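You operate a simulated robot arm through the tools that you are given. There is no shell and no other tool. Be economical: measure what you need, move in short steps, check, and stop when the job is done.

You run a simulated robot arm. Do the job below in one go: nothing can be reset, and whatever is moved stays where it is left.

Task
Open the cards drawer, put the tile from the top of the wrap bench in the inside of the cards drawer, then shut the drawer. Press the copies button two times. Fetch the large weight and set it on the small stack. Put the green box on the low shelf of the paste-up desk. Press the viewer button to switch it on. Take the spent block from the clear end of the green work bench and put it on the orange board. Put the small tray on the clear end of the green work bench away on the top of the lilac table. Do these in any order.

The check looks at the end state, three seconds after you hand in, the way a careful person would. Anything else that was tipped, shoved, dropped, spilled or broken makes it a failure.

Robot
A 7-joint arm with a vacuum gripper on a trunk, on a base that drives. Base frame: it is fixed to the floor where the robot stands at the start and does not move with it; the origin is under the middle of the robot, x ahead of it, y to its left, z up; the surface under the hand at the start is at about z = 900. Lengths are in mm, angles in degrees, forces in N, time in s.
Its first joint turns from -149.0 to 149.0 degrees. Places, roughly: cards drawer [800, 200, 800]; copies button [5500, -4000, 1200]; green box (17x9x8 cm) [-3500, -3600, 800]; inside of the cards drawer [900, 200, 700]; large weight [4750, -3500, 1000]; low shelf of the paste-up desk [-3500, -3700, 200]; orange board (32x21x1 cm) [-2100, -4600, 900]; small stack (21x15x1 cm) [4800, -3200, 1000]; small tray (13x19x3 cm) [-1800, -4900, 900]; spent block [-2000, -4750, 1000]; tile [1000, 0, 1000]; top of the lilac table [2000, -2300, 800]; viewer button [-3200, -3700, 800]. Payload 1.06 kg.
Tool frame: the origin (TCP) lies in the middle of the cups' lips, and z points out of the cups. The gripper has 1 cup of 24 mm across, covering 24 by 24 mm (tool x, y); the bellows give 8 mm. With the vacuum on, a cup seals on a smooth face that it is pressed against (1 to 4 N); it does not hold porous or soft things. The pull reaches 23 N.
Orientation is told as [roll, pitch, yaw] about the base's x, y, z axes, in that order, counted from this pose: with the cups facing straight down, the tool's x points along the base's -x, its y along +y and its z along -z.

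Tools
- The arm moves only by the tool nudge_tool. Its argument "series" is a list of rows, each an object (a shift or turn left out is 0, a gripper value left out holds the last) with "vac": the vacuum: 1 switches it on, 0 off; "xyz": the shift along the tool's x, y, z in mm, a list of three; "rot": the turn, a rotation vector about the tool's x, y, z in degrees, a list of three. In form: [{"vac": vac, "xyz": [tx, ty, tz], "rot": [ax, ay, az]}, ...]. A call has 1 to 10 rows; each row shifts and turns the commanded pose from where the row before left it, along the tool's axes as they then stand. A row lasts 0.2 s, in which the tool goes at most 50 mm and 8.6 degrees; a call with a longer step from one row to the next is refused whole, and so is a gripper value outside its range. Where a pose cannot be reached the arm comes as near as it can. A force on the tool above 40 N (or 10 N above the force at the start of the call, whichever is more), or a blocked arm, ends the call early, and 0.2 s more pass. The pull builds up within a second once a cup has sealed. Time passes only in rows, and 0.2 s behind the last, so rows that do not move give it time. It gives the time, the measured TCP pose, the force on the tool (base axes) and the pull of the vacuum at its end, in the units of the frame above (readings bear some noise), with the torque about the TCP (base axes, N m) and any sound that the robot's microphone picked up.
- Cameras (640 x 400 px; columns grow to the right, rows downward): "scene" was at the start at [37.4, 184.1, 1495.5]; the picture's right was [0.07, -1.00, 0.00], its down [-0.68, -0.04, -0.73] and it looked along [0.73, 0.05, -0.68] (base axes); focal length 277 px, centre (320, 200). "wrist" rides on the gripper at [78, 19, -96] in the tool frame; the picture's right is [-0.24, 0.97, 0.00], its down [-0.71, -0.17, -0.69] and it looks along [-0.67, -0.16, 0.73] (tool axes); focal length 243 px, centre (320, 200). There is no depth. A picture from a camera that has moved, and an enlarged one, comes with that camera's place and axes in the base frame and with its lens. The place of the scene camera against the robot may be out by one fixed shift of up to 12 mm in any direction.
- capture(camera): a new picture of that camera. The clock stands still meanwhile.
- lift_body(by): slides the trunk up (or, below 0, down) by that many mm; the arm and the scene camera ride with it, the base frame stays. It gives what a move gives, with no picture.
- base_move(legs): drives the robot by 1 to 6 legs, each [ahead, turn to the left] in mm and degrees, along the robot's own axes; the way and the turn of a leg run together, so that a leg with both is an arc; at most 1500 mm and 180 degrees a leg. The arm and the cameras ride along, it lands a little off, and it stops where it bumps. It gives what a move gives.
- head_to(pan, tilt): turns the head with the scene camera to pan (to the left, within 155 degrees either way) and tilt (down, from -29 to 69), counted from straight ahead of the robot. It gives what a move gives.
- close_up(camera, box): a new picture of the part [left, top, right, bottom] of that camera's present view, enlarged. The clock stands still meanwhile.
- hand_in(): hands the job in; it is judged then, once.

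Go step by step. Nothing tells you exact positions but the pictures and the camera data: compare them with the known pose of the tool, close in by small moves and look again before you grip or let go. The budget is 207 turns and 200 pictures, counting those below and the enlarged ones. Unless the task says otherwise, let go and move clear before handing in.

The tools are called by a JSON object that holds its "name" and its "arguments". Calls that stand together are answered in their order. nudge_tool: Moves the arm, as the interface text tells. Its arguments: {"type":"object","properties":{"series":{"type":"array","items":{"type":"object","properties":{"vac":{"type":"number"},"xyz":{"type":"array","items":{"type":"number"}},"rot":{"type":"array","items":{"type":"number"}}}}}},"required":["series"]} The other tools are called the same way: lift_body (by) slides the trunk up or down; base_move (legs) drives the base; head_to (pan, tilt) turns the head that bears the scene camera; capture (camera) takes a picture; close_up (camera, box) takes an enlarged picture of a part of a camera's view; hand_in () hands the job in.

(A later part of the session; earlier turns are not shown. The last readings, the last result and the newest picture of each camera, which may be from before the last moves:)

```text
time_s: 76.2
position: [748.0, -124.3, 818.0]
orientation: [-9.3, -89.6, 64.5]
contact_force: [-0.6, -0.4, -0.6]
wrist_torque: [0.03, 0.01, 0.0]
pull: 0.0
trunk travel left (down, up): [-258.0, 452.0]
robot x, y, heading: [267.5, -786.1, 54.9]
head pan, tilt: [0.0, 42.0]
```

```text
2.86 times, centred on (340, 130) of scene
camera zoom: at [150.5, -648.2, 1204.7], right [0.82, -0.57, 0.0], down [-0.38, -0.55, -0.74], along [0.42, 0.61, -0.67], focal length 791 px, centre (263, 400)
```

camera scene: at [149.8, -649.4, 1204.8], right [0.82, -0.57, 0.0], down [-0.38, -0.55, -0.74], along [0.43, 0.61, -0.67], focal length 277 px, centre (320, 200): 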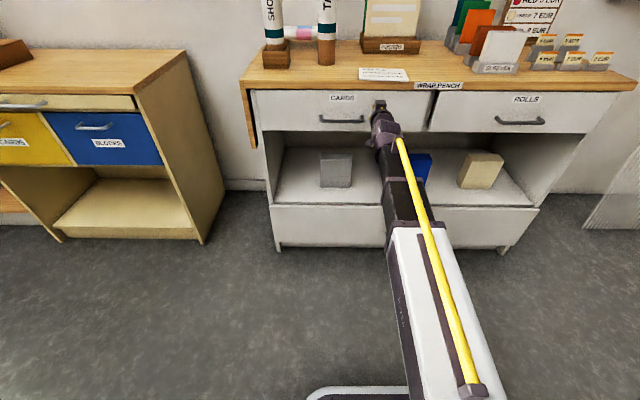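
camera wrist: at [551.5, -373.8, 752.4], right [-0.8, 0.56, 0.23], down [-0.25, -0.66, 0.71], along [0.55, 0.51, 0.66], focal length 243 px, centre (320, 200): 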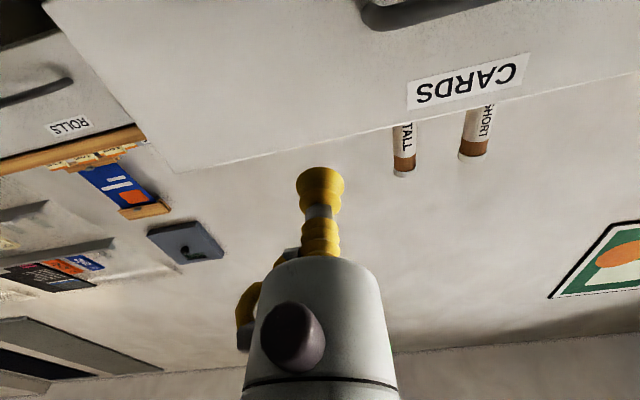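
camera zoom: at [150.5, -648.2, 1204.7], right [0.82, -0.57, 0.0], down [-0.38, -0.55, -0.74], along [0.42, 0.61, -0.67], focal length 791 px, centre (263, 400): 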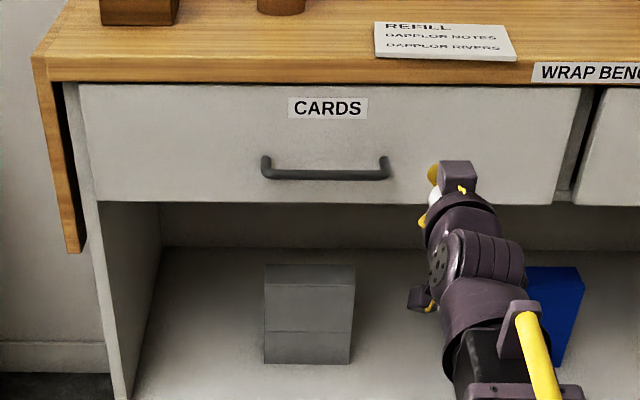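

The cards drawer is shut with the tile inside. Next the copier corner; I'll raise the trunk and look along the way there.

{"name": "lift_body", "arguments": {"by": 258}}

{"name": "base_move", "arguments": {"legs": [[0, -55]]}}

{"name": "head_to", "arguments": {"pan": -25, "tilt": 15}}

{"name": "capture", "arguments": {"camera": "scene"}}

```text
time_s: 78.8
position: [747.8, -122.8, 1074.0]
orientation: [-8.6, -89.6, 63.9]
contact_force: [-0.3, 0.1, 0.6]
wrist_torque: [0.03, 0.03, 0.01]
pull: 0.0
trunk travel left (down, up): [-516.0, 194.0]
robot x, y, heading: [268.6, -787.0, 54.9]
head pan, tilt: [0.0, 42.0]
```

```text
time_s: 81.7
position: [1086.5, -797.3, 1074.1]
orientation: [-9.1, -89.6, 9.5]
contact_force: [0.0, 0.3, 0.3]
wrist_torque: [-0.01, 0.0, -0.04]
pull: 0.1
trunk travel left (down, up): [-516.0, 194.0]
robot x, y, heading: [270.2, -783.4, 0.2]
head pan, tilt: [0.0, 42.0]
```

```text
time_s: 82.6
position: [1085.4, -797.1, 1074.5]
orientation: [-9.8, -89.6, 10.1]
contact_force: [0.0, 0.5, 0.1]
wrist_torque: [0.0, 0.01, -0.01]
pull: 0.1
trunk travel left (down, up): [-516.0, 194.0]
robot x, y, heading: [265.8, -788.5, 0.3]
head pan, tilt: [-25.0, 15.0]
```

```text
166 pictures are left
camera scene: at [306.8, -646.5, 1505.2], right [-0.42, -0.91, 0.0], down [-0.24, 0.11, -0.97], along [0.88, -0.4, -0.26], focal length 277 px, centre (320, 200)
```

scene: 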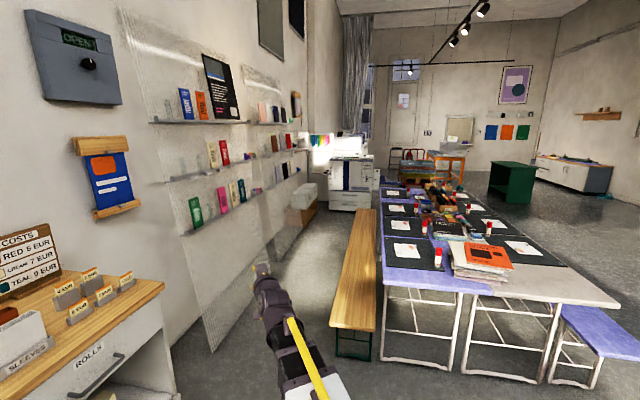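

The corridor between wall panel and wooden bench is about 870 mm wide. I'll first tuck the arm in before driving through.

{"name": "nudge_tool", "arguments": {"series": [{"rot": [0, 8.5, 0]}, {"rot": [0, 8.5, 0]}, {"rot": [0, 8.5, 0]}, {"rot": [0, 8.5, 0]}, {"rot": [0, 8.5, 0]}, {"xyz": [30, 0, -30]}, {"xyz": [30, 0, -30]}, {"xyz": [30, 0, -30]}, {"xyz": [30, 0, -30]}, {"xyz": [30, 0, -30]}]}}

```text
time_s: 84.8
position: [907.8, -796.7, 1082.9]
orientation: [-0.1, -47.1, 0.4]
contact_force: [-0.2, 0.5, 0.2]
wrist_torque: [-0.04, 0.01, 0.0]
pull: 0.1
out of reach, approached as far as the arm can: row 10
trunk travel left (down, up): [-516.0, 194.0]
robot x, y, heading: [266.3, -786.0, -0.0]
head pan, tilt: [-25.0, 15.0]
```

Arm tucked to about 640 mm. Driving between the bench corners, then turning along the corridor.

{"name": "base_move", "arguments": {"legs": [[0, -3.1], [1360, 0], [0, -32.4]]}}

{"name": "head_to", "arguments": {"pan": 0, "tilt": 25}}

{"name": "capture", "arguments": {"camera": "scene"}}

```text
time_s: 93.4
position: [2093.9, -1272.1, 1081.5]
orientation: [-0.1, -47.0, -37.5]
contact_force: [0.9, 0.1, -1.2]
wrist_torque: [-0.01, -0.01, -0.01]
pull: 0.1
trunk travel left (down, up): [-516.0, 194.0]
robot x, y, heading: [1594.3, -873.6, -37.4]
head pan, tilt: [-25.0, 15.0]
```

```text
time_s: 94.3
position: [2094.1, -1272.5, 1082.1]
orientation: [-0.1, -47.0, -37.4]
contact_force: [0.1, 0.5, -0.3]
wrist_torque: [-0.02, -0.03, -0.02]
pull: 0.1
trunk travel left (down, up): [-516.0, 194.0]
robot x, y, heading: [1593.1, -872.6, -37.5]
head pan, tilt: [0.0, 25.0]
```

```text
165 pictures are left
camera scene: at [1734.8, -757.6, 1489.0], right [-0.61, -0.79, 0.0], down [-0.34, 0.26, -0.91], along [0.72, -0.55, -0.42], focal length 277 px, centre (320, 200)
```

scene: 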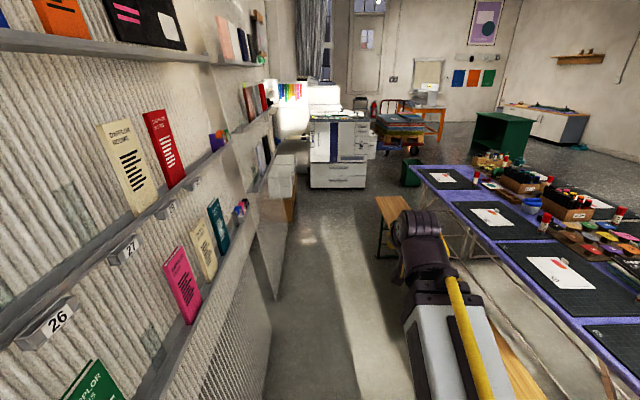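

The way ahead is clear. Aligning to the corridor and driving to in front of the copier.

{"name": "base_move", "arguments": {"legs": [[0, 2.2], [1400, 0], [1350, 0]]}}

{"name": "capture", "arguments": {"camera": "scene"}}

```text
time_s: 108.2
position: [4402.1, -2811.2, 1081.9]
orientation: [-0.1, -47.1, -33.7]
contact_force: [-0.3, -0.4, 0.2]
wrist_torque: [-0.03, -0.02, -0.03]
pull: 0.0
trunk travel left (down, up): [-516.0, 194.0]
robot x, y, heading: [3878.4, -2443.1, -33.7]
head pan, tilt: [0.0, 25.0]
```

```text
164 pictures are left
camera scene: at [4011.7, -2320.2, 1489.0], right [-0.55, -0.83, 0.0], down [-0.35, 0.23, -0.91], along [0.75, -0.5, -0.42], focal length 277 px, centre (320, 200)
```

scene: 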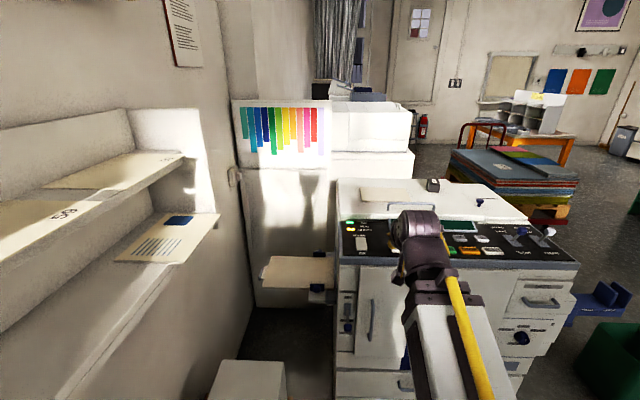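

I'm in front of the duplicator with its control panel; let me enlarge to identify weight, stack and the copies button.

{"name": "close_up", "arguments": {"camera": "scene", "box": [320, 160, 600, 335]}}

{"name": "close_up", "arguments": {"camera": "scene", "box": [230, 160, 420, 320]}}

{"name": "capture", "arguments": {"camera": "wrist"}}

```text
2.29 times, centred on (460, 248) of scene
camera zoom: at [4011.7, -2320.2, 1489.0], right [-0.55, -0.83, 0.0], down [-0.35, 0.23, -0.91], along [0.75, -0.5, -0.42], focal length 633 px, centre (0, 91)
```

zoom: 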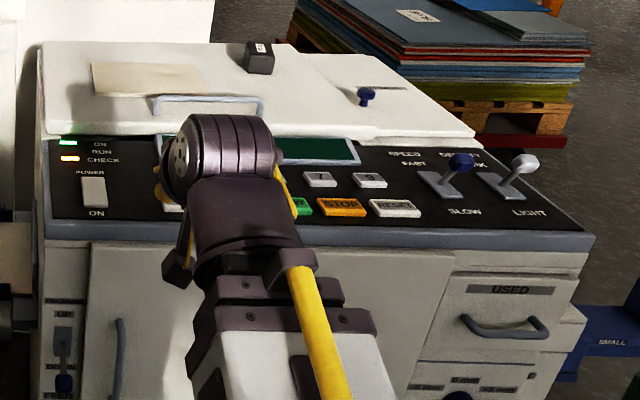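

```text
2.50 times, centred on (325, 240) of scene
camera zoom: at [4011.7, -2320.2, 1489.0], right [-0.55, -0.83, 0.0], down [-0.35, 0.23, -0.91], along [0.75, -0.5, -0.42], focal length 692 px, centre (308, 100)
```

zoom: 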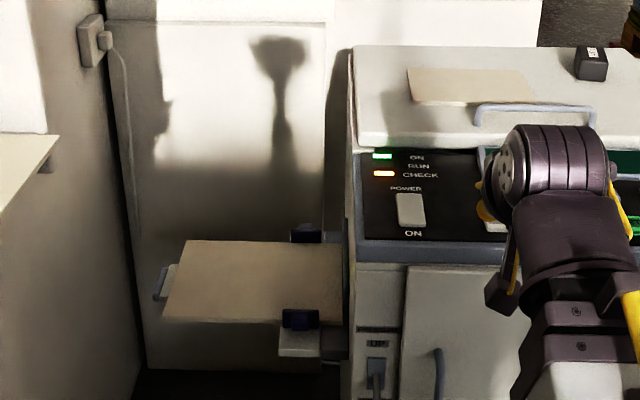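

```text
161 pictures are left
camera wrist: at [4310.8, -2726.1, 1090.1], right [0.67, 0.72, 0.17], down [-0.11, -0.13, 0.99], along [0.73, -0.68, -0.01], focal length 243 px, centre (320, 200)
```

wrist: 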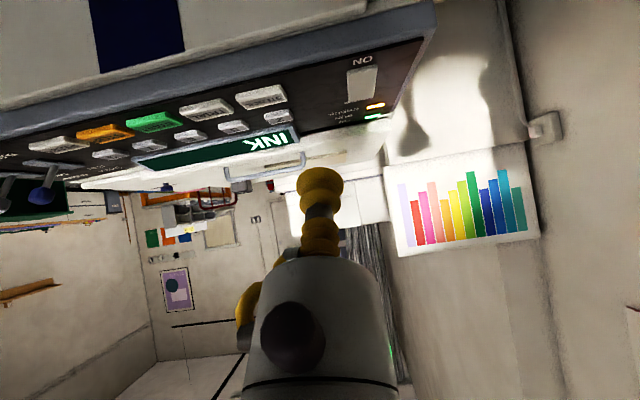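

The dark weight and the cream stack lie on the duplicator lid. The copies button appears to be on the white machine behind; zooming there.

{"name": "close_up", "arguments": {"camera": "scene", "box": [320, 70, 460, 160]}}

{"name": "close_up", "arguments": {"camera": "scene", "box": [340, 165, 500, 265]}}

{"name": "close_up", "arguments": {"camera": "wrist", "box": [0, 40, 420, 220]}}

```text
4.44 times, centred on (390, 115) of scene
camera zoom: at [4011.7, -2320.2, 1489.0], right [-0.55, -0.83, 0.0], down [-0.35, 0.23, -0.91], along [0.75, -0.5, -0.42], focal length 1231 px, centre (9, 578)
```

zoom: 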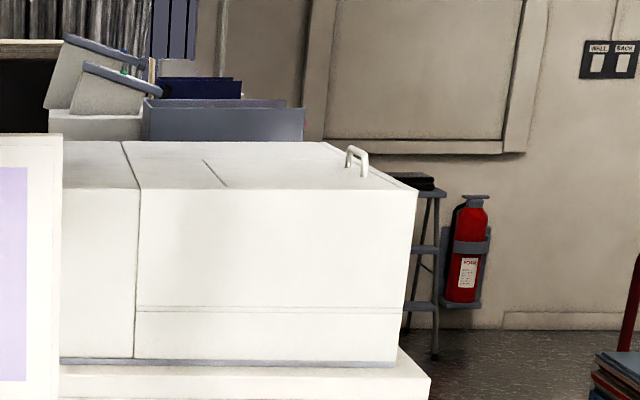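

```text
4.00 times, centred on (420, 215) of scene
camera zoom: at [4011.7, -2320.2, 1489.0], right [-0.55, -0.83, 0.0], down [-0.35, 0.23, -0.91], along [0.75, -0.5, -0.42], focal length 1108 px, centre (-80, 140)
```

zoom: 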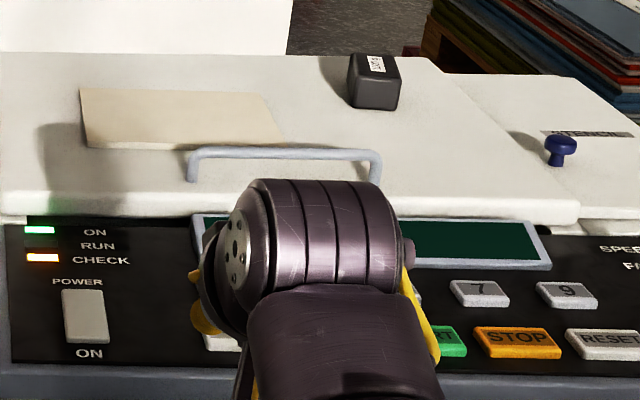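

```text
1.52 times, centred on (210, 130) of wrist
camera zoom: at [4310.8, -2726.1, 1090.1], right [0.67, 0.72, 0.17], down [-0.11, -0.13, 0.99], along [0.73, -0.68, -0.01], focal length 370 px, centre (488, 307)
```

zoom: 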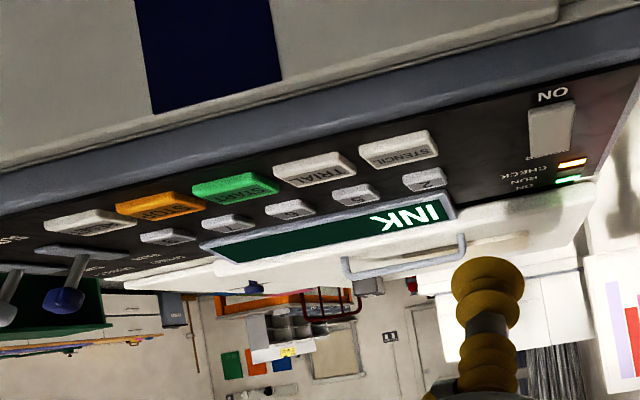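

Weight sits near (4740, -3460) and the stack near (4790, -3190) on the lid at about z 980–1000. I'll raise the trunk and drive to within reach.

{"name": "lift_body", "arguments": {"by": 160}}

{"name": "base_move", "arguments": {"legs": [[0, -22], [515, 0], [0, 20.2]]}}

{"name": "head_to", "arguments": {"pan": 0, "tilt": 40}}

{"name": "capture", "arguments": {"camera": "scene"}}

{"name": "capture", "arguments": {"camera": "wrist"}}

```text
time_s: 110.0
position: [4401.9, -2810.5, 1242.5]
orientation: [-0.1, -47.1, -33.7]
contact_force: [0.4, 0.8, 0.4]
wrist_torque: [-0.02, 0.01, -0.01]
pull: 0.0
trunk travel left (down, up): [-676.0, 34.0]
robot x, y, heading: [3880.9, -2443.4, -33.6]
head pan, tilt: [0.0, 25.0]
```

```text
time_s: 113.8
position: [4468.2, -3353.3, 1242.6]
orientation: [-0.1, -47.1, -56.0]
contact_force: [0.2, 0.4, 0.5]
wrist_torque: [-0.01, -0.02, -0.02]
pull: 0.2
trunk travel left (down, up): [-676.0, 34.0]
robot x, y, heading: [4119.6, -2817.2, -55.8]
head pan, tilt: [0.0, 25.0]
stopped in leg 2: the robot was blocked; the commanded pose is now the measured one
```

```text
time_s: 114.5
position: [4469.2, -3354.4, 1242.5]
orientation: [-0.1, -47.1, -56.1]
contact_force: [-0.2, -0.5, -0.2]
wrist_torque: [0.03, -0.01, 0.01]
pull: 0.0
trunk travel left (down, up): [-676.0, 34.0]
robot x, y, heading: [4120.0, -2818.5, -55.7]
head pan, tilt: [0.0, 40.0]
```

```text
157 pictures are left
camera scene: at [4284.0, -2744.8, 1625.8], right [-0.83, -0.56, 0.0], down [-0.36, 0.53, -0.77], along [0.43, -0.63, -0.64], focal length 277 px, centre (320, 200)
```

scene: 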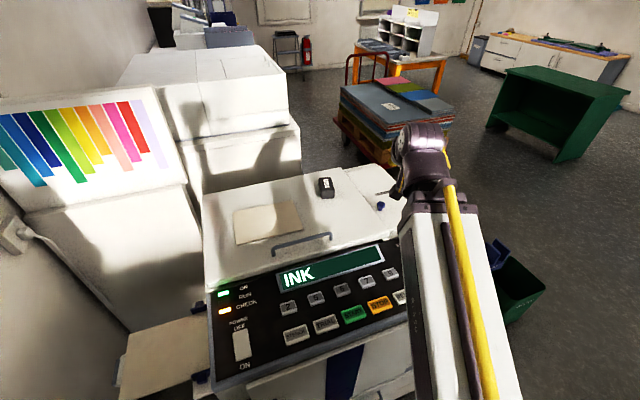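

```text
156 pictures are left
camera wrist: at [4415.1, -3240.4, 1250.3], right [0.9, 0.41, 0.17], down [-0.15, -0.08, 0.99], along [0.42, -0.91, -0.01], focal length 243 px, centre (320, 200)
```

wrist: 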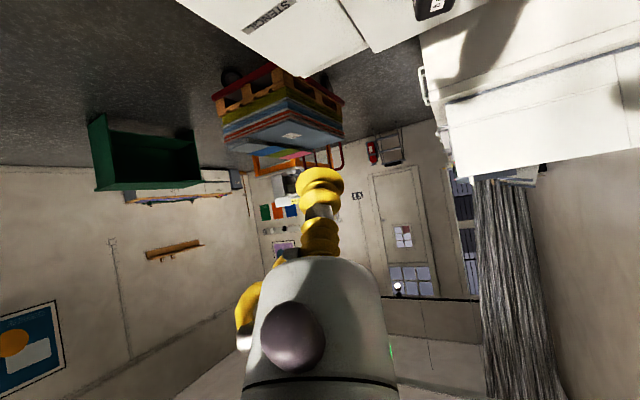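

The base touched the machine's front and stopped; I'll back off a little. From here weight (≈4714, -3415) and stack (≈4793, -3188) are both within reach; I'll extend and turn the tool down.

{"name": "base_move", "arguments": {"legs": [[-25, 0]]}}

{"name": "nudge_tool", "arguments": {"series": [{"xyz": [-28, 25, 30]}, {"xyz": [-28, 25, 30]}, {"xyz": [-28, 25, 30]}, {"rot": [0, 8.5, 0]}, {"rot": [0, 8.5, 0]}, {"rot": [0, 8.5, 0]}, {"rot": [0, 8.5, 0]}, {"rot": [0, 8.5, 0]}, {"rot": [0, 4.6, 0]}]}}

{"name": "capture", "arguments": {"camera": "wrist"}}

{"name": "close_up", "arguments": {"camera": "scene", "box": [200, 150, 420, 290]}}

```text
time_s: 115.4
position: [4453.4, -3332.9, 1241.4]
orientation: [-0.1, -47.1, -56.1]
contact_force: [-1.0, 0.1, -0.2]
wrist_torque: [-0.03, 0.0, 0.01]
pull: 0.0
trunk travel left (down, up): [-676.0, 34.0]
robot x, y, heading: [4109.3, -2796.2, -55.9]
head pan, tilt: [0.0, 40.0]
```

```text
time_s: 117.4
position: [4584.7, -3394.4, 1242.4]
orientation: [-0.2, 0.3, -56.0]
contact_force: [-0.2, -0.3, 0.5]
wrist_torque: [0.0, 0.04, 0.02]
pull: 0.0
trunk travel left (down, up): [-676.0, 34.0]
robot x, y, heading: [4108.0, -2792.8, -56.2]
head pan, tilt: [0.0, 40.0]
```

```text
155 pictures are left
camera wrist: at [4557.5, -3317.4, 1338.1], right [0.94, 0.35, 0.0], down [0.26, -0.68, 0.68], along [0.24, -0.64, -0.73], focal length 243 px, centre (320, 200)
```

wrist: 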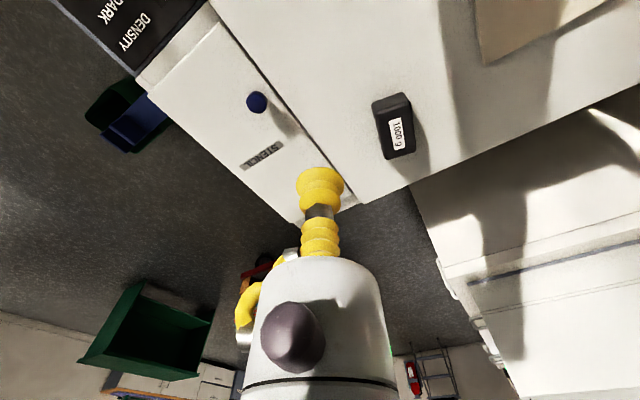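

```text
2.86 times, centred on (310, 220) of scene
camera zoom: at [4269.7, -2723.7, 1625.7], right [-0.83, -0.56, 0.0], down [-0.36, 0.53, -0.77], along [0.43, -0.63, -0.64], focal length 791 px, centre (349, 143)
```

zoom: 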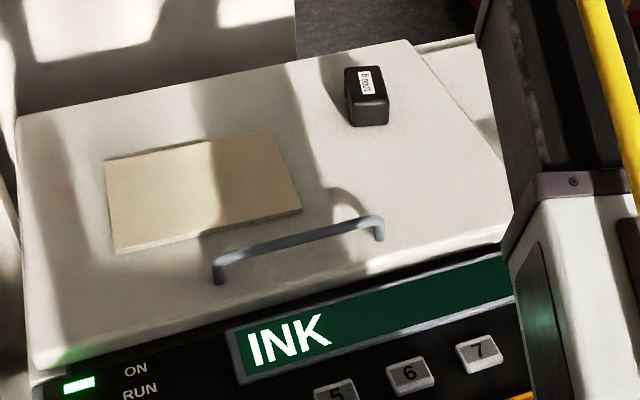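

The weight (1000 g, label on top) is near (4715, -3430). Moving above it.

{"name": "nudge_tool", "arguments": {"series": [{"xyz": [-25, 21, 30]}, {"xyz": [-25, 21, 30]}, {"xyz": [-25, 21, 30]}, {"xyz": [-26, 22, 30]}]}}

{"name": "capture", "arguments": {"camera": "wrist"}}

```text
time_s: 118.4
position: [4710.8, -3430.4, 1125.3]
orientation: [-0.1, 0.0, -56.0]
contact_force: [-0.7, -0.2, 0.9]
wrist_torque: [0.03, -0.01, 0.02]
pull: 0.1
trunk travel left (down, up): [-676.0, 34.0]
robot x, y, heading: [4104.5, -2790.7, -55.7]
head pan, tilt: [0.0, 40.0]
```

```text
153 pictures are left
camera wrist: at [4682.9, -3354.4, 1220.8], right [0.94, 0.35, 0.0], down [0.25, -0.68, 0.68], along [0.24, -0.64, -0.73], focal length 243 px, centre (320, 200)
```

wrist: 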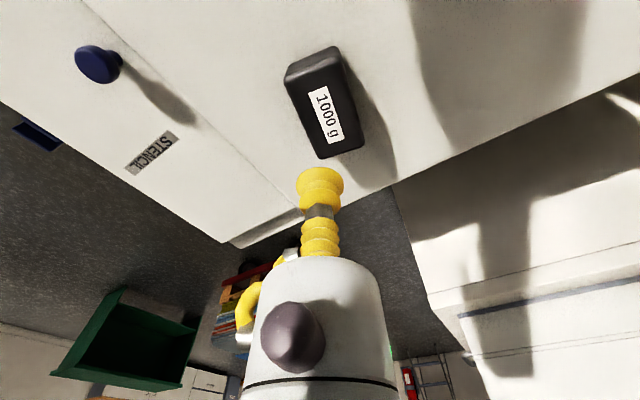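

{"name": "nudge_tool", "arguments": {"series": [{"xyz": [-4, 5, 30]}, {"xyz": [0, 0, 25]}]}}

{"name": "capture", "arguments": {"camera": "wrist"}}

```text
time_s: 119.0
position: [4716.0, -3428.8, 1067.9]
orientation: [-0.1, 0.0, -56.0]
contact_force: [0.3, 0.4, 0.2]
wrist_torque: [0.02, 0.02, -0.01]
pull: 0.0
trunk travel left (down, up): [-676.0, 34.0]
robot x, y, heading: [4110.2, -2796.9, -55.9]
head pan, tilt: [0.0, 40.0]
```

```text
152 pictures are left
camera wrist: at [4688.4, -3353.4, 1164.4], right [0.94, 0.35, 0.0], down [0.25, -0.68, 0.68], along [0.24, -0.64, -0.73], focal length 243 px, centre (320, 200)
```

wrist: 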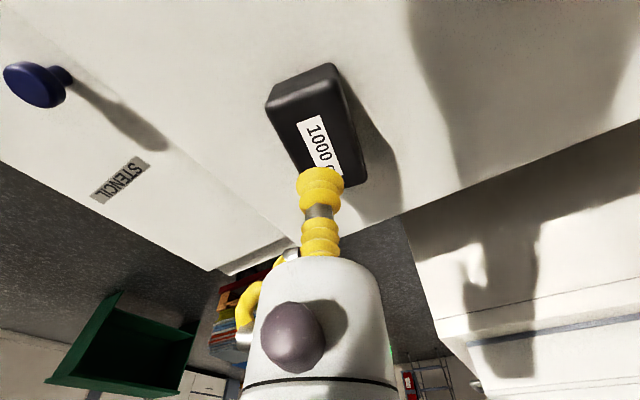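

{"name": "nudge_tool", "arguments": {"series": [{"vac": 1, "xyz": [-2, 3, 15]}, {"xyz": [0, 0, 10]}, {"xyz": [0, 0, 5]}, {"xyz": [0, 0, 4]}, {"xyz": [0, 0, 4]}]}}

```text
time_s: 120.2
position: [4720.1, -3429.3, 1029.1]
orientation: [-0.1, 0.0, -56.0]
contact_force: [-0.4, 0.6, -0.3]
wrist_torque: [0.03, -0.01, 0.01]
pull: 0.0
trunk travel left (down, up): [-676.0, 34.0]
robot x, y, heading: [4107.6, -2793.6, -55.9]
head pan, tilt: [0.0, 40.0]
```

{"name": "nudge_tool", "arguments": {"series": [{"xyz": [0, 0, 4]}, {"xyz": [0, 0, 4]}, {"xyz": [0, 0, 4]}]}}

{"name": "capture", "arguments": {"camera": "wrist"}}

```text
time_s: 121.0
position: [4721.3, -3428.8, 1018.9]
orientation: [-0.1, 0.1, -56.1]
contact_force: [1.8, -0.8, 3.4]
wrist_torque: [-0.02, -0.03, -0.04]
pull: 22.9
trunk travel left (down, up): [-676.0, 34.0]
robot x, y, heading: [4108.6, -2798.2, -55.7]
head pan, tilt: [0.0, 40.0]
```

```text
151 pictures are left
camera wrist: at [4692.3, -3352.9, 1113.6], right [0.94, 0.35, 0.0], down [0.25, -0.68, 0.69], along [0.24, -0.64, -0.73], focal length 243 px, centre (320, 200)
```

wrist: 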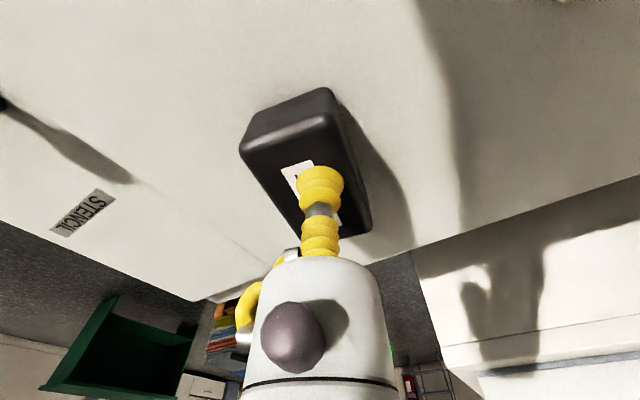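

The weight is held. Lifting and carrying it over the stack.

{"name": "nudge_tool", "arguments": {"series": [{"xyz": [0, 0, -20]}, {"xyz": [0, 0, -35]}, {"xyz": [0, 0, -35]}, {"xyz": [22.3, 27.9, 0]}, {"xyz": [22.3, 27.9, 0]}, {"xyz": [22.3, 27.9, 0]}, {"xyz": [22.3, 27.9, 0]}, {"xyz": [22.3, 27.9, 0]}, {"xyz": [22.3, 27.9, 0]}, {"xyz": [22.3, 27.9, 0]}]}}

{"name": "capture", "arguments": {"camera": "wrist"}}

{"name": "capture", "arguments": {"camera": "scene"}}

```text
time_s: 123.2
position: [4795.8, -3190.5, 1111.0]
orientation: [-0.1, 0.1, -56.1]
contact_force: [-0.1, 0.0, -9.6]
wrist_torque: [0.1, 0.02, -0.03]
pull: 22.9
trunk travel left (down, up): [-676.0, 34.0]
robot x, y, heading: [4106.3, -2796.8, -56.0]
head pan, tilt: [0.0, 40.0]
```

```text
150 pictures are left
camera wrist: at [4769.5, -3115.3, 1206.7], right [0.94, 0.35, 0.0], down [0.26, -0.68, 0.68], along [0.24, -0.64, -0.73], focal length 243 px, centre (320, 200)
```

wrist: 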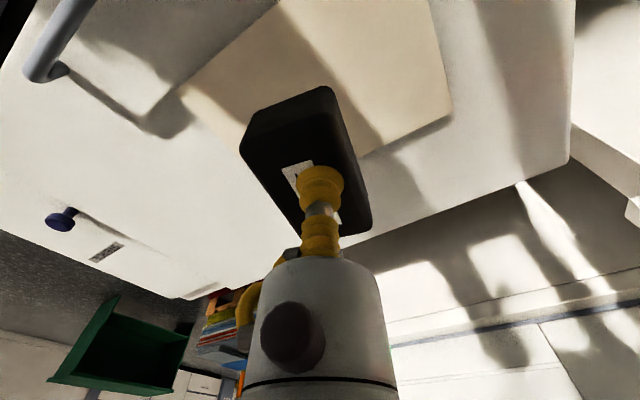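

```text
149 pictures are left
camera scene: at [4270.7, -2723.5, 1625.6], right [-0.83, -0.56, 0.0], down [-0.36, 0.53, -0.77], along [0.43, -0.63, -0.64], focal length 277 px, centre (320, 200)
```

scene: 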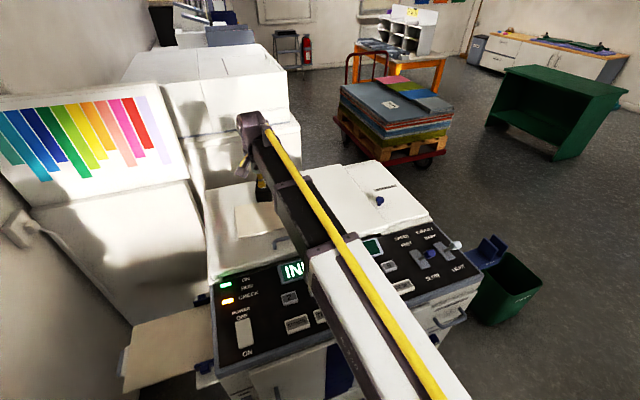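

The weight hangs over the middle of the stack (centre ≈ (4800, -3195)). Lowering.

{"name": "nudge_tool", "arguments": {"series": [{"xyz": [-4, 2, 25]}, {"xyz": [0, 0, 25]}, {"xyz": [0, 0, 15]}, {"xyz": [0, 0, 6]}, {"xyz": [0, 0, 4]}, {"xyz": [0, 0, 3]}]}}

```text
time_s: 124.6
position: [4799.2, -3192.7, 1028.5]
orientation: [-0.1, 0.1, -56.0]
contact_force: [0.0, -0.5, -9.8]
wrist_torque: [0.13, 0.0, 0.02]
pull: 22.9
trunk travel left (down, up): [-676.0, 34.0]
robot x, y, heading: [4105.2, -2794.9, -55.9]
head pan, tilt: [0.0, 40.0]
```

{"name": "nudge_tool", "arguments": {"series": [{"xyz": [0, 0, 3]}, {"xyz": [0, 0, 3]}]}}

```text
time_s: 125.2
position: [4798.7, -3192.7, 1025.4]
orientation: [0.0, -0.1, -56.0]
contact_force: [1.8, -0.7, 8.5]
wrist_torque: [-0.02, 0.03, 0.01]
pull: 23.0
trunk travel left (down, up): [-676.0, 34.0]
robot x, y, heading: [4105.1, -2794.0, -55.8]
head pan, tilt: [0.0, 40.0]
```

It rests on the stack (force turned up). Releasing and rising.

{"name": "nudge_tool", "arguments": {"series": [{"vac": 0}, {}, {}, {}, {"xyz": [0, 0, -5]}, {"xyz": [0, 0, -40]}, {"xyz": [0, 0, -45]}, {"xyz": [0, 0, -45]}, {"xyz": [0, 0, -45]}]}}

{"name": "capture", "arguments": {"camera": "wrist"}}

{"name": "close_up", "arguments": {"camera": "scene", "box": [140, 0, 320, 110]}}

```text
time_s: 127.2
position: [4800.8, -3192.7, 1206.8]
orientation: [-0.1, 0.1, -56.0]
contact_force: [0.7, -0.2, 0.3]
wrist_torque: [0.02, 0.02, 0.03]
pull: 0.1
trunk travel left (down, up): [-676.0, 34.0]
robot x, y, heading: [4110.4, -2792.8, -55.9]
head pan, tilt: [0.0, 40.0]
```

```text
148 pictures are left
camera wrist: at [4772.5, -3116.5, 1302.8], right [0.94, 0.35, 0.0], down [0.25, -0.68, 0.68], along [0.24, -0.64, -0.73], focal length 243 px, centre (320, 200)
```

wrist: 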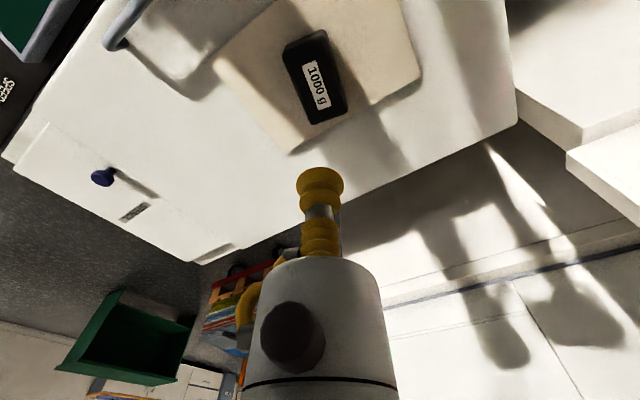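

```text
3.56 times, centred on (230, 55) of scene
camera zoom: at [4269.5, -2723.4, 1625.6], right [-0.83, -0.56, 0.0], down [-0.36, 0.53, -0.77], along [0.43, -0.63, -0.64], focal length 985 px, centre (640, 716)
```

zoom: 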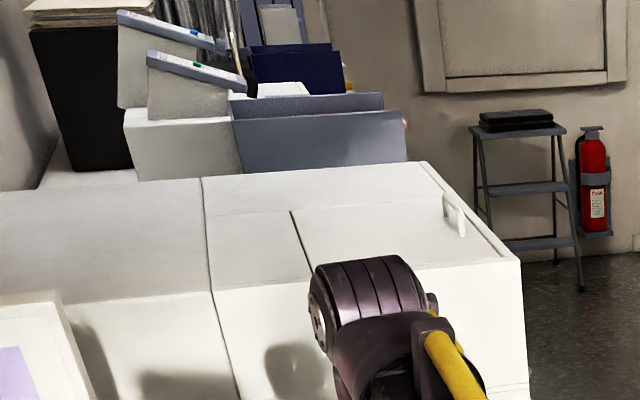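

The weight is on the stack. The copies button must be on the operator side (right-hand) of the white copier behind; I'll tuck the arm and drive round the duplicator.

{"name": "base_move", "arguments": {"legs": [[-220, 0]]}}

{"name": "nudge_tool", "arguments": {"series": [{"rot": [0, -8.5, 0]}, {"rot": [0, -8.5, 0]}, {"rot": [0, -8.5, 0]}, {"rot": [0, -8.5, 0]}, {"rot": [0, -8.5, 0]}, {"xyz": [25, -33, -25]}, {"xyz": [25, -33, -25]}, {"xyz": [25, -33, -25]}, {"xyz": [0, -40, 0]}, {"xyz": [0, -40, 0]}]}}

{"name": "base_move", "arguments": {"legs": [[0, -69.5]]}}

{"name": "head_to", "arguments": {"pan": 30, "tilt": 25}}

{"name": "capture", "arguments": {"camera": "scene"}}

```text
time_s: 128.8
position: [4679.1, -3017.2, 1207.1]
orientation: [-0.1, 0.0, -56.2]
contact_force: [0.5, -0.6, 0.0]
wrist_torque: [0.0, -0.02, -0.01]
pull: 0.1
trunk travel left (down, up): [-676.0, 34.0]
robot x, y, heading: [3985.9, -2618.6, -56.2]
head pan, tilt: [0.0, 40.0]
```

```text
time_s: 131.0
position: [4472.2, -3031.4, 1211.5]
orientation: [-0.1, -42.3, -56.2]
contact_force: [-0.5, -0.4, -0.6]
wrist_torque: [0.0, 0.02, -0.01]
pull: 0.1
trunk travel left (down, up): [-676.0, 34.0]
robot x, y, heading: [3987.2, -2615.5, -56.2]
head pan, tilt: [0.0, 40.0]
```

```text
time_s: 134.4
position: [3774.3, -3217.0, 1212.2]
orientation: [-0.1, -42.5, -125.7]
contact_force: [0.8, 0.0, 0.3]
wrist_torque: [-0.01, 0.02, -0.02]
pull: 0.0
trunk travel left (down, up): [-676.0, 34.0]
robot x, y, heading: [3988.4, -2617.2, -125.5]
head pan, tilt: [0.0, 40.0]
```

```text
time_s: 135.4
position: [3771.4, -3216.6, 1212.5]
orientation: [-0.1, -42.4, -125.6]
contact_force: [-0.6, 1.0, -1.3]
wrist_torque: [0.0, 0.01, 0.03]
pull: 0.1
trunk travel left (down, up): [-676.0, 34.0]
robot x, y, heading: [3986.6, -2620.8, -125.6]
head pan, tilt: [30.0, 25.0]
```

```text
146 pictures are left
camera scene: at [4142.9, -2762.8, 1649.0], right [-1.0, 0.1, 0.0], down [0.04, 0.42, -0.91], along [-0.09, -0.9, -0.42], focal length 277 px, centre (320, 200)
```

scene: 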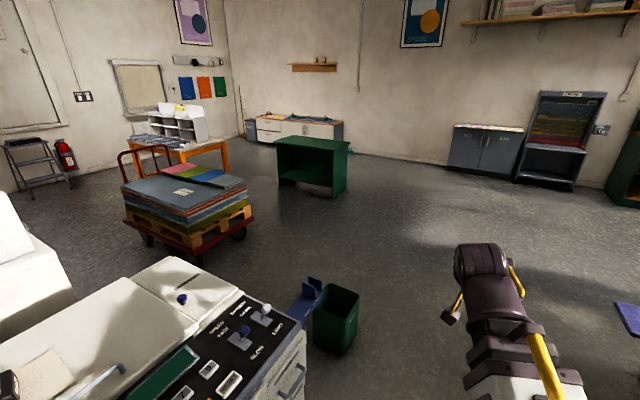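

The floor is clear beyond the green bin. Driving wide round it to the copier's operator side.

{"name": "base_move", "arguments": {"legs": [[950, 0], [950, 0], [0, 90], [1490, 0], [0, 59]]}}

{"name": "head_to", "arguments": {"pan": 0, "tilt": 20}}

{"name": "capture", "arguments": {"camera": "scene"}}

```text
time_s: 158.1
position: [4627.8, -4459.9, 1211.7]
orientation: [-0.1, -42.6, 28.3]
contact_force: [-0.7, 0.6, 0.4]
wrist_torque: [0.01, 0.0, 0.01]
pull: 0.1
trunk travel left (down, up): [-676.0, 34.0]
robot x, y, heading: [4168.7, -4904.2, 28.4]
head pan, tilt: [30.0, 25.0]
```

```text
time_s: 159.1
position: [4629.0, -4460.7, 1212.4]
orientation: [-0.1, -42.5, 28.2]
contact_force: [-1.3, -0.8, -0.3]
wrist_torque: [0.03, 0.0, -0.01]
pull: 0.0
trunk travel left (down, up): [-676.0, 34.0]
robot x, y, heading: [4169.9, -4908.9, 28.2]
head pan, tilt: [0.0, 20.0]
```

```text
145 pictures are left
camera scene: at [4130.8, -4722.2, 1657.1], right [0.47, -0.88, 0.0], down [-0.3, -0.16, -0.94], along [0.83, 0.45, -0.34], focal length 277 px, centre (320, 200)
```

scene: 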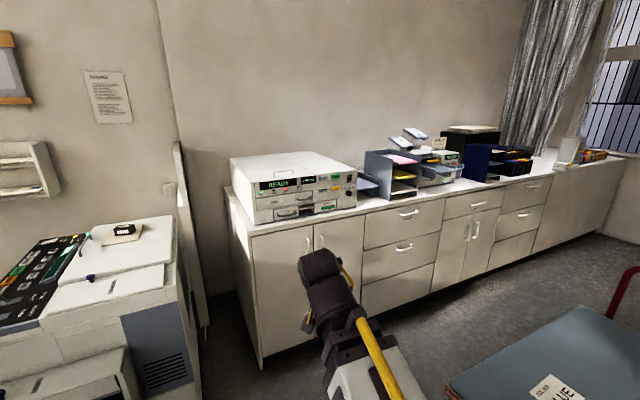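

There's a machine with a READY display on the counter; enlarging its panel.

{"name": "close_up", "arguments": {"camera": "scene", "box": [225, 145, 375, 235]}}

```text
4.27 times, centred on (300, 190) of scene
camera zoom: at [4130.8, -4722.2, 1657.1], right [0.47, -0.88, 0.0], down [-0.3, -0.16, -0.94], along [0.83, 0.45, -0.34], focal length 1182 px, centre (405, 243)
```

zoom: 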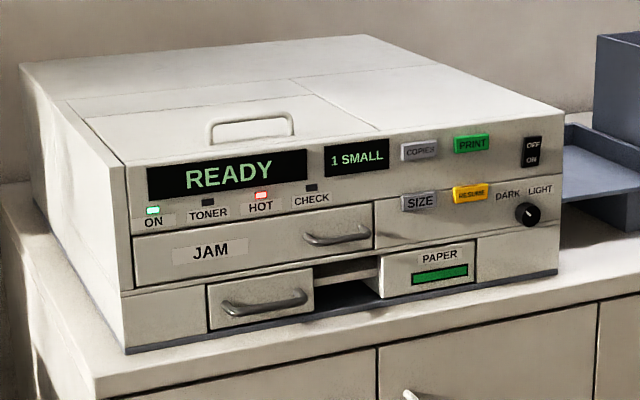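

Found the COPIES button, on the READY machine's front near (5507, -3999, 1230). Driving to stand squarely in front.

{"name": "base_move", "arguments": {"legs": [[0, -13.9], [797, 0], [0, 40.1]]}}

{"name": "nudge_tool", "arguments": {"series": [{"rot": [0, -8.0, 0]}, {"rot": [0, -8.0, 0]}, {"rot": [0, -8.0, 0]}, {"rot": [0, -8.0, 0]}, {"rot": [0, -8.0, 0]}, {"rot": [0, -7.5, 0]}]}}

{"name": "capture", "arguments": {"camera": "scene"}}

{"name": "capture", "arguments": {"camera": "wrist"}}

```text
time_s: 162.4
position: [5073.6, -4524.4, 1213.1]
orientation: [0.0, -42.4, 10.9]
contact_force: [-1.2, -0.2, -0.3]
wrist_torque: [0.03, 0.0, 0.02]
pull: 0.1
trunk travel left (down, up): [-676.0, 34.0]
robot x, y, heading: [4507.1, -4804.2, 10.9]
head pan, tilt: [0.0, 20.0]
stopped in leg 2: the robot was blocked; the commanded pose is now the measured one
```

```text
time_s: 163.8
position: [5139.9, -4479.0, 1232.5]
orientation: [-60.6, -89.8, 71.8]
contact_force: [-0.7, -0.2, 0.4]
wrist_torque: [-0.02, 0.01, 0.02]
pull: 0.0
out of reach, approached as far as the arm can: row 1, 2, 3, 4, 5, 6
trunk travel left (down, up): [-676.0, 34.0]
robot x, y, heading: [4503.9, -4801.7, 10.8]
head pan, tilt: [0.0, 20.0]
```

```text
143 pictures are left
camera scene: at [4518.8, -4617.9, 1657.1], right [0.18, -0.98, 0.0], down [-0.34, -0.06, -0.94], along [0.92, 0.17, -0.34], focal length 277 px, centre (320, 200)
```

scene: 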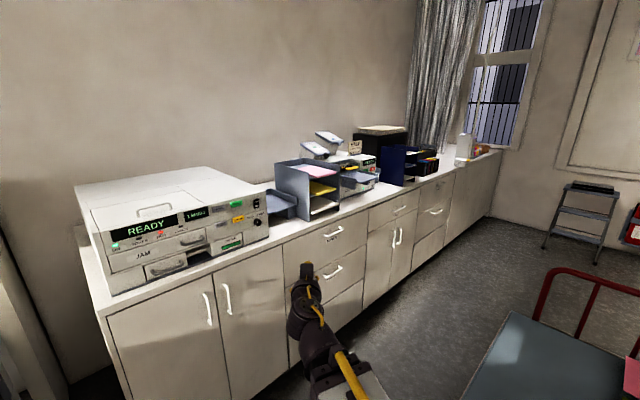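

```text
142 pictures are left
camera wrist: at [5041.9, -4477.4, 1155.1], right [-0.19, 0.95, 0.23], down [-0.64, -0.3, 0.71], along [0.75, -0.02, 0.67], focal length 243 px, centre (320, 200)
```

wrist: 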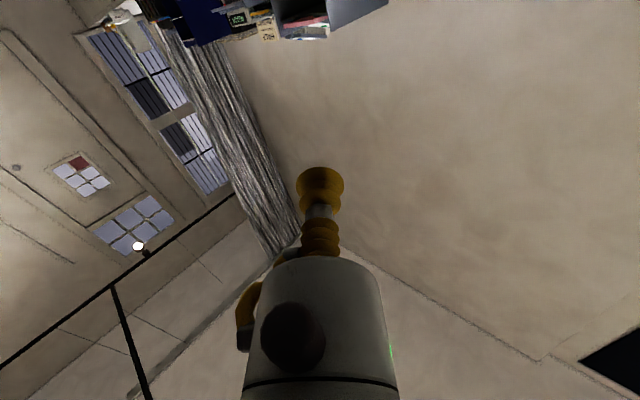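

The base was stopped again; I need to see what is near the base on its right before moving.

{"name": "head_to", "arguments": {"pan": -35, "tilt": 50}}

{"name": "capture", "arguments": {"camera": "scene"}}

{"name": "head_to", "arguments": {"pan": 60, "tilt": 50}}

{"name": "capture", "arguments": {"camera": "scene"}}

```text
time_s: 164.8
position: [5140.3, -4479.0, 1233.5]
orientation: [-39.5, -89.7, 50.4]
contact_force: [-1.3, 0.2, 0.3]
wrist_torque: [-0.01, -0.02, -0.03]
pull: 0.0
trunk travel left (down, up): [-676.0, 34.0]
robot x, y, heading: [4506.7, -4804.7, 10.7]
head pan, tilt: [-35.0, 50.0]
```

```text
141 pictures are left
camera scene: at [4497.4, -4666.9, 1611.6], right [-0.41, -0.91, 0.0], down [-0.7, 0.32, -0.64], along [0.59, -0.27, -0.77], focal length 277 px, centre (320, 200)
```

scene: 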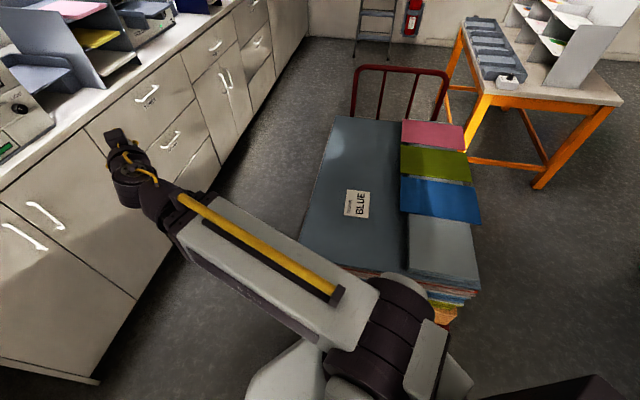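

```text
time_s: 166.5
position: [5138.4, -4478.6, 1232.2]
orientation: [-39.2, -89.7, 50.2]
contact_force: [0.8, -0.2, 0.8]
wrist_torque: [0.01, 0.03, -0.01]
pull: 0.1
trunk travel left (down, up): [-676.0, 34.0]
robot x, y, heading: [4501.0, -4803.6, 10.6]
head pan, tilt: [60.0, 50.0]
```

```text
140 pictures are left
camera scene: at [4452.9, -4562.5, 1611.5], right [0.94, -0.33, 0.0], down [-0.26, -0.72, -0.64], along [0.21, 0.61, -0.77], focal length 277 px, centre (320, 200)
```

scene: 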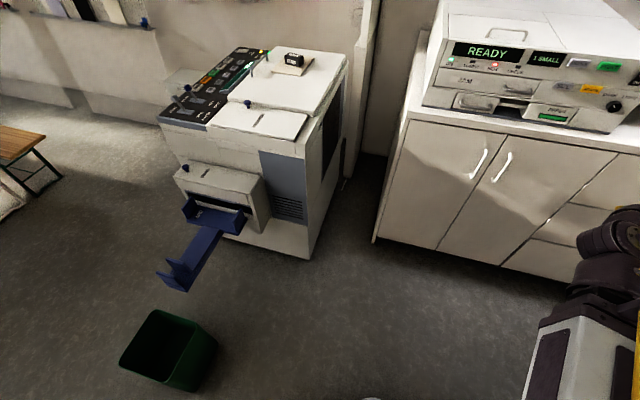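

The base is larger than I assumed; its front corner met the pallet cart's side. I'll back off and approach farther left.

{"name": "base_move", "arguments": {"legs": [[-150, 0], [0, 18.3], [573, 0], [0, 25.5]]}}

{"name": "head_to", "arguments": {"pan": -20, "tilt": 30}}

{"name": "capture", "arguments": {"camera": "scene"}}

```text
time_s: 173.1
position: [5091.1, -3882.0, 1234.0]
orientation: [-48.6, -89.8, 102.5]
contact_force: [-0.2, -0.4, -0.4]
wrist_torque: [0.01, -0.01, -0.01]
pull: 0.1
trunk travel left (down, up): [-676.0, 34.0]
robot x, y, heading: [4849.3, -4556.9, 53.6]
head pan, tilt: [60.0, 50.0]
stopped in leg 4: the robot was blocked; the commanded pose is now the measured one
```

```text
time_s: 174.6
position: [5091.2, -3881.3, 1233.2]
orientation: [-50.6, -89.8, 104.6]
contact_force: [-0.2, 0.9, -0.2]
wrist_torque: [-0.02, -0.01, -0.01]
pull: 0.1
trunk travel left (down, up): [-676.0, 34.0]
robot x, y, heading: [4847.4, -4554.2, 53.7]
head pan, tilt: [-20.0, 30.0]
```

```text
139 pictures are left
camera scene: at [4757.9, -4430.1, 1641.0], right [0.55, -0.83, 0.0], down [-0.42, -0.28, -0.87], along [0.72, 0.48, -0.5], focal length 277 px, centre (320, 200)
```

scene: 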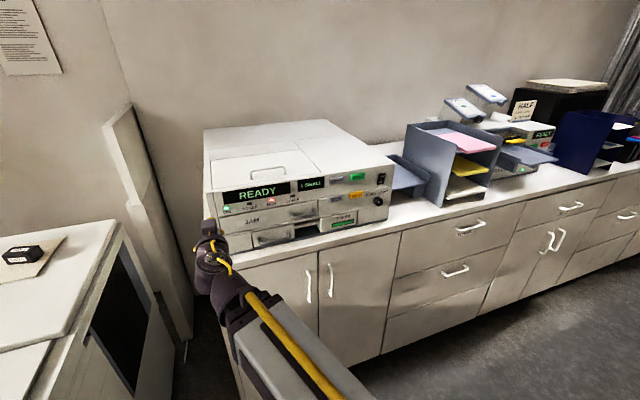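

The robot stands in front now, tool level at z 1233. COPIES is at ≈ (5506, -4000, 1228); moving the tool right, still 140 mm before the panel.

{"name": "nudge_tool", "arguments": {"series": [{"xyz": [0, -45, 0]}, {"xyz": [0, -45, 0]}, {"xyz": [0, -45, 0]}, {"xyz": [0, -45, 0]}, {"xyz": [0, -45, 0]}, {"xyz": [0, -45, 0]}, {"xyz": [0, -45, 0]}, {"xyz": [0, -45, 0]}, {"xyz": [0, -45, 0]}]}}

{"name": "capture", "arguments": {"camera": "wrist"}}

{"name": "close_up", "arguments": {"camera": "scene", "box": [190, 110, 430, 260]}}

```text
time_s: 176.6
position: [5434.8, -4085.1, 1240.5]
orientation: [-44.7, -89.9, 98.5]
contact_force: [-0.1, 0.1, 0.5]
wrist_torque: [0.07, 0.01, 0.02]
pull: 0.0
out of reach, approached as far as the arm can: row 1, 2, 3, 4
trunk travel left (down, up): [-676.0, 34.0]
robot x, y, heading: [4846.0, -4554.6, 53.5]
head pan, tilt: [-20.0, 30.0]
```

```text
138 pictures are left
camera wrist: at [5363.3, -4150.8, 1162.2], right [-0.79, 0.57, 0.23], down [-0.27, -0.65, 0.71], along [0.56, 0.49, 0.67], focal length 243 px, centre (320, 200)
```

wrist: 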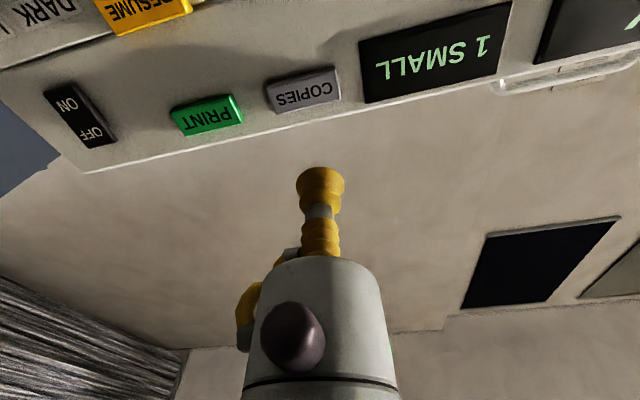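

```text
2.67 times, centred on (310, 185) of scene
camera zoom: at [4758.3, -4430.2, 1641.1], right [0.55, -0.83, 0.0], down [-0.42, -0.28, -0.87], along [0.72, 0.48, -0.5], focal length 739 px, centre (347, 240)
```

zoom: 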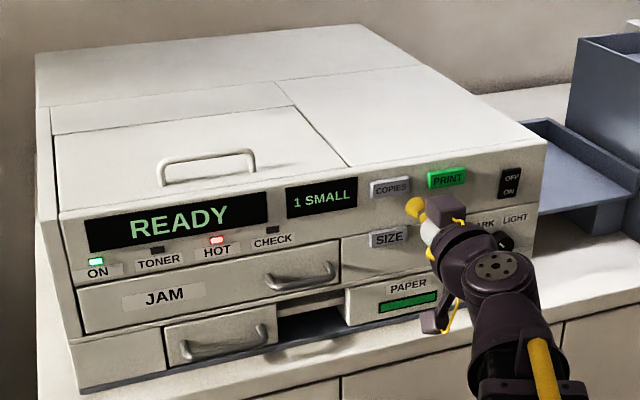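

The wrist view puts COPIES at (5509, -4001, 1229): 10 right, 11 down, 110 ahead. Closing in.

{"name": "nudge_tool", "arguments": {"series": [{"xyz": [6, -5, 25]}, {"xyz": [5, -5, 25]}, {"xyz": [0, 0, 20]}, {"xyz": [0, 0, 10]}]}}

{"name": "capture", "arguments": {"camera": "wrist"}}

{"name": "close_up", "arguments": {"camera": "scene", "box": [290, 155, 390, 220]}}

```text
time_s: 177.6
position: [5489.4, -4026.5, 1227.2]
orientation: [-46.8, -89.9, 100.6]
contact_force: [-0.3, -1.2, -0.2]
wrist_torque: [0.02, -0.01, 0.03]
pull: 0.0
trunk travel left (down, up): [-676.0, 34.0]
robot x, y, heading: [4848.9, -4554.0, 53.6]
head pan, tilt: [-20.0, 30.0]
```

```text
136 pictures are left
camera wrist: at [5417.6, -4093.3, 1149.8], right [-0.79, 0.57, 0.23], down [-0.27, -0.65, 0.71], along [0.56, 0.49, 0.66], focal length 243 px, centre (320, 200)
```

wrist: 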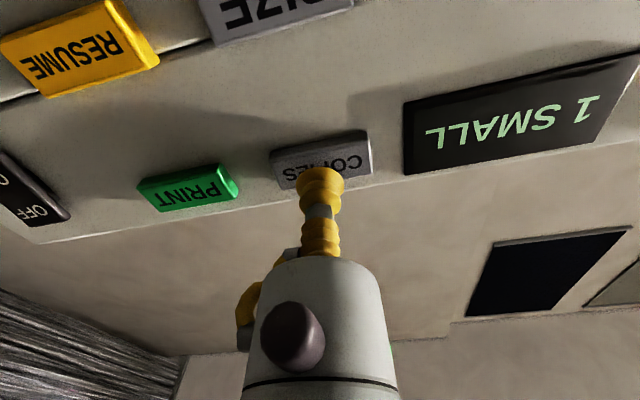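

```text
6.15 times, centred on (340, 188) of scene
camera zoom: at [4758.1, -4430.1, 1641.0], right [0.55, -0.83, 0.0], down [-0.42, -0.28, -0.87], along [0.72, 0.48, -0.5], focal length 1705 px, centre (197, 277)
```

zoom: 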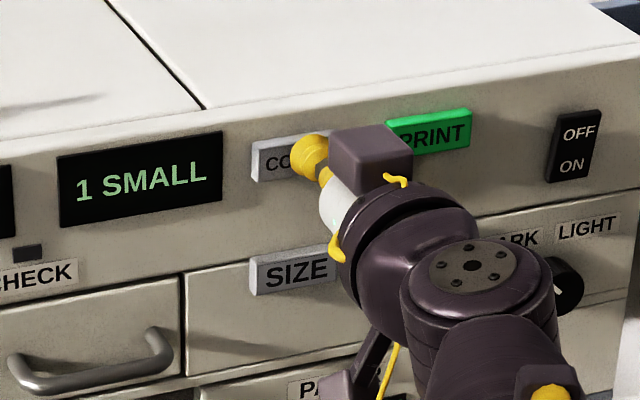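

Aligned on COPIES. Pressing slowly.

{"name": "nudge_tool", "arguments": {"series": [{"xyz": [0, 0, 10]}, {"xyz": [0, 0, 6]}, {"xyz": [0, 0, 4]}, {"xyz": [0, 0, 4]}]}}

{"name": "close_up", "arguments": {"camera": "scene", "box": [290, 155, 390, 220]}}

```text
time_s: 178.6
position: [5502.9, -4009.4, 1228.9]
orientation: [-66.9, -89.9, 121.0]
contact_force: [-3.4, -5.9, 0.2]
wrist_torque: [-0.04, 0.02, 0.0]
pull: 0.1
trunk travel left (down, up): [-676.0, 34.0]
robot x, y, heading: [4845.6, -4552.8, 53.7]
head pan, tilt: [-20.0, 30.0]
heard: click
```

```text
6.15 times, centred on (340, 188) of scene
camera zoom: at [4757.4, -4431.3, 1641.1], right [0.55, -0.83, 0.0], down [-0.42, -0.28, -0.87], along [0.72, 0.48, -0.5], focal length 1705 px, centre (197, 277)
```

zoom: 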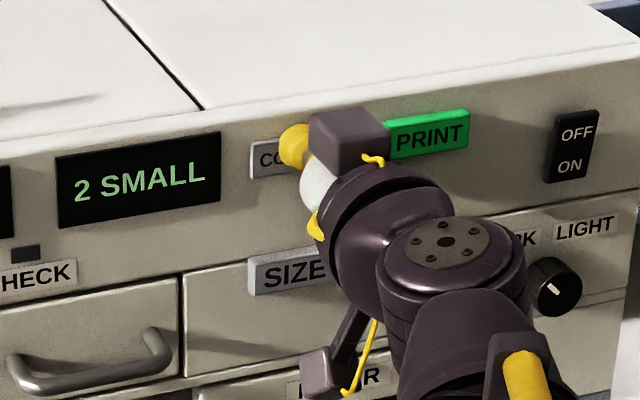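

A click and the display shows 2. Releasing fully and pressing the second time.

{"name": "nudge_tool", "arguments": {"series": [{"xyz": [0, 0, -14]}, {"xyz": [0, 0, -10]}, {"xyz": [0, 0, 0]}]}}

{"name": "nudge_tool", "arguments": {"series": [{"xyz": [0, 0, 10]}, {"xyz": [0, 0, 6]}, {"xyz": [0, 0, 4]}, {"xyz": [0, 0, 4]}]}}

{"name": "close_up", "arguments": {"camera": "scene", "box": [290, 155, 390, 220]}}

```text
time_s: 179.4
position: [5489.1, -4026.4, 1227.2]
orientation: [-49.2, -89.9, 103.1]
contact_force: [0.3, 0.1, -0.5]
wrist_torque: [-0.01, -0.01, -0.03]
pull: 0.0
trunk travel left (down, up): [-676.0, 34.0]
robot x, y, heading: [4844.1, -4551.3, 53.5]
head pan, tilt: [-20.0, 30.0]
```

```text
time_s: 180.4
position: [5502.2, -4008.1, 1229.8]
orientation: [-87.6, -89.9, 141.5]
contact_force: [-7.2, -9.2, 2.9]
wrist_torque: [-0.04, 0.08, -0.03]
pull: 0.1
trunk travel left (down, up): [-676.0, 34.0]
robot x, y, heading: [4847.8, -4552.3, 53.6]
head pan, tilt: [-20.0, 30.0]
heard: click
```

```text
6.15 times, centred on (340, 188) of scene
camera zoom: at [4756.6, -4431.8, 1641.1], right [0.55, -0.83, 0.0], down [-0.42, -0.28, -0.87], along [0.72, 0.48, -0.5], focal length 1705 px, centre (197, 277)
```

zoom: 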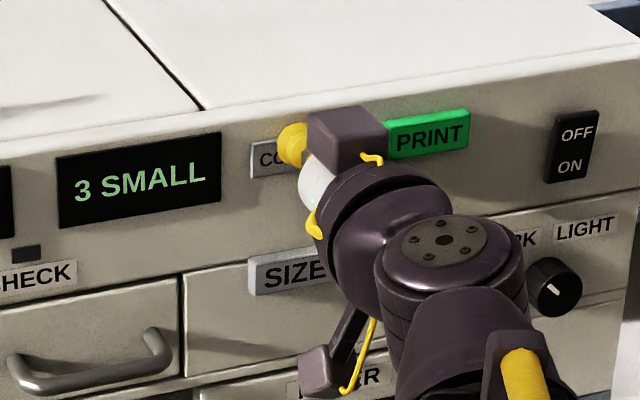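

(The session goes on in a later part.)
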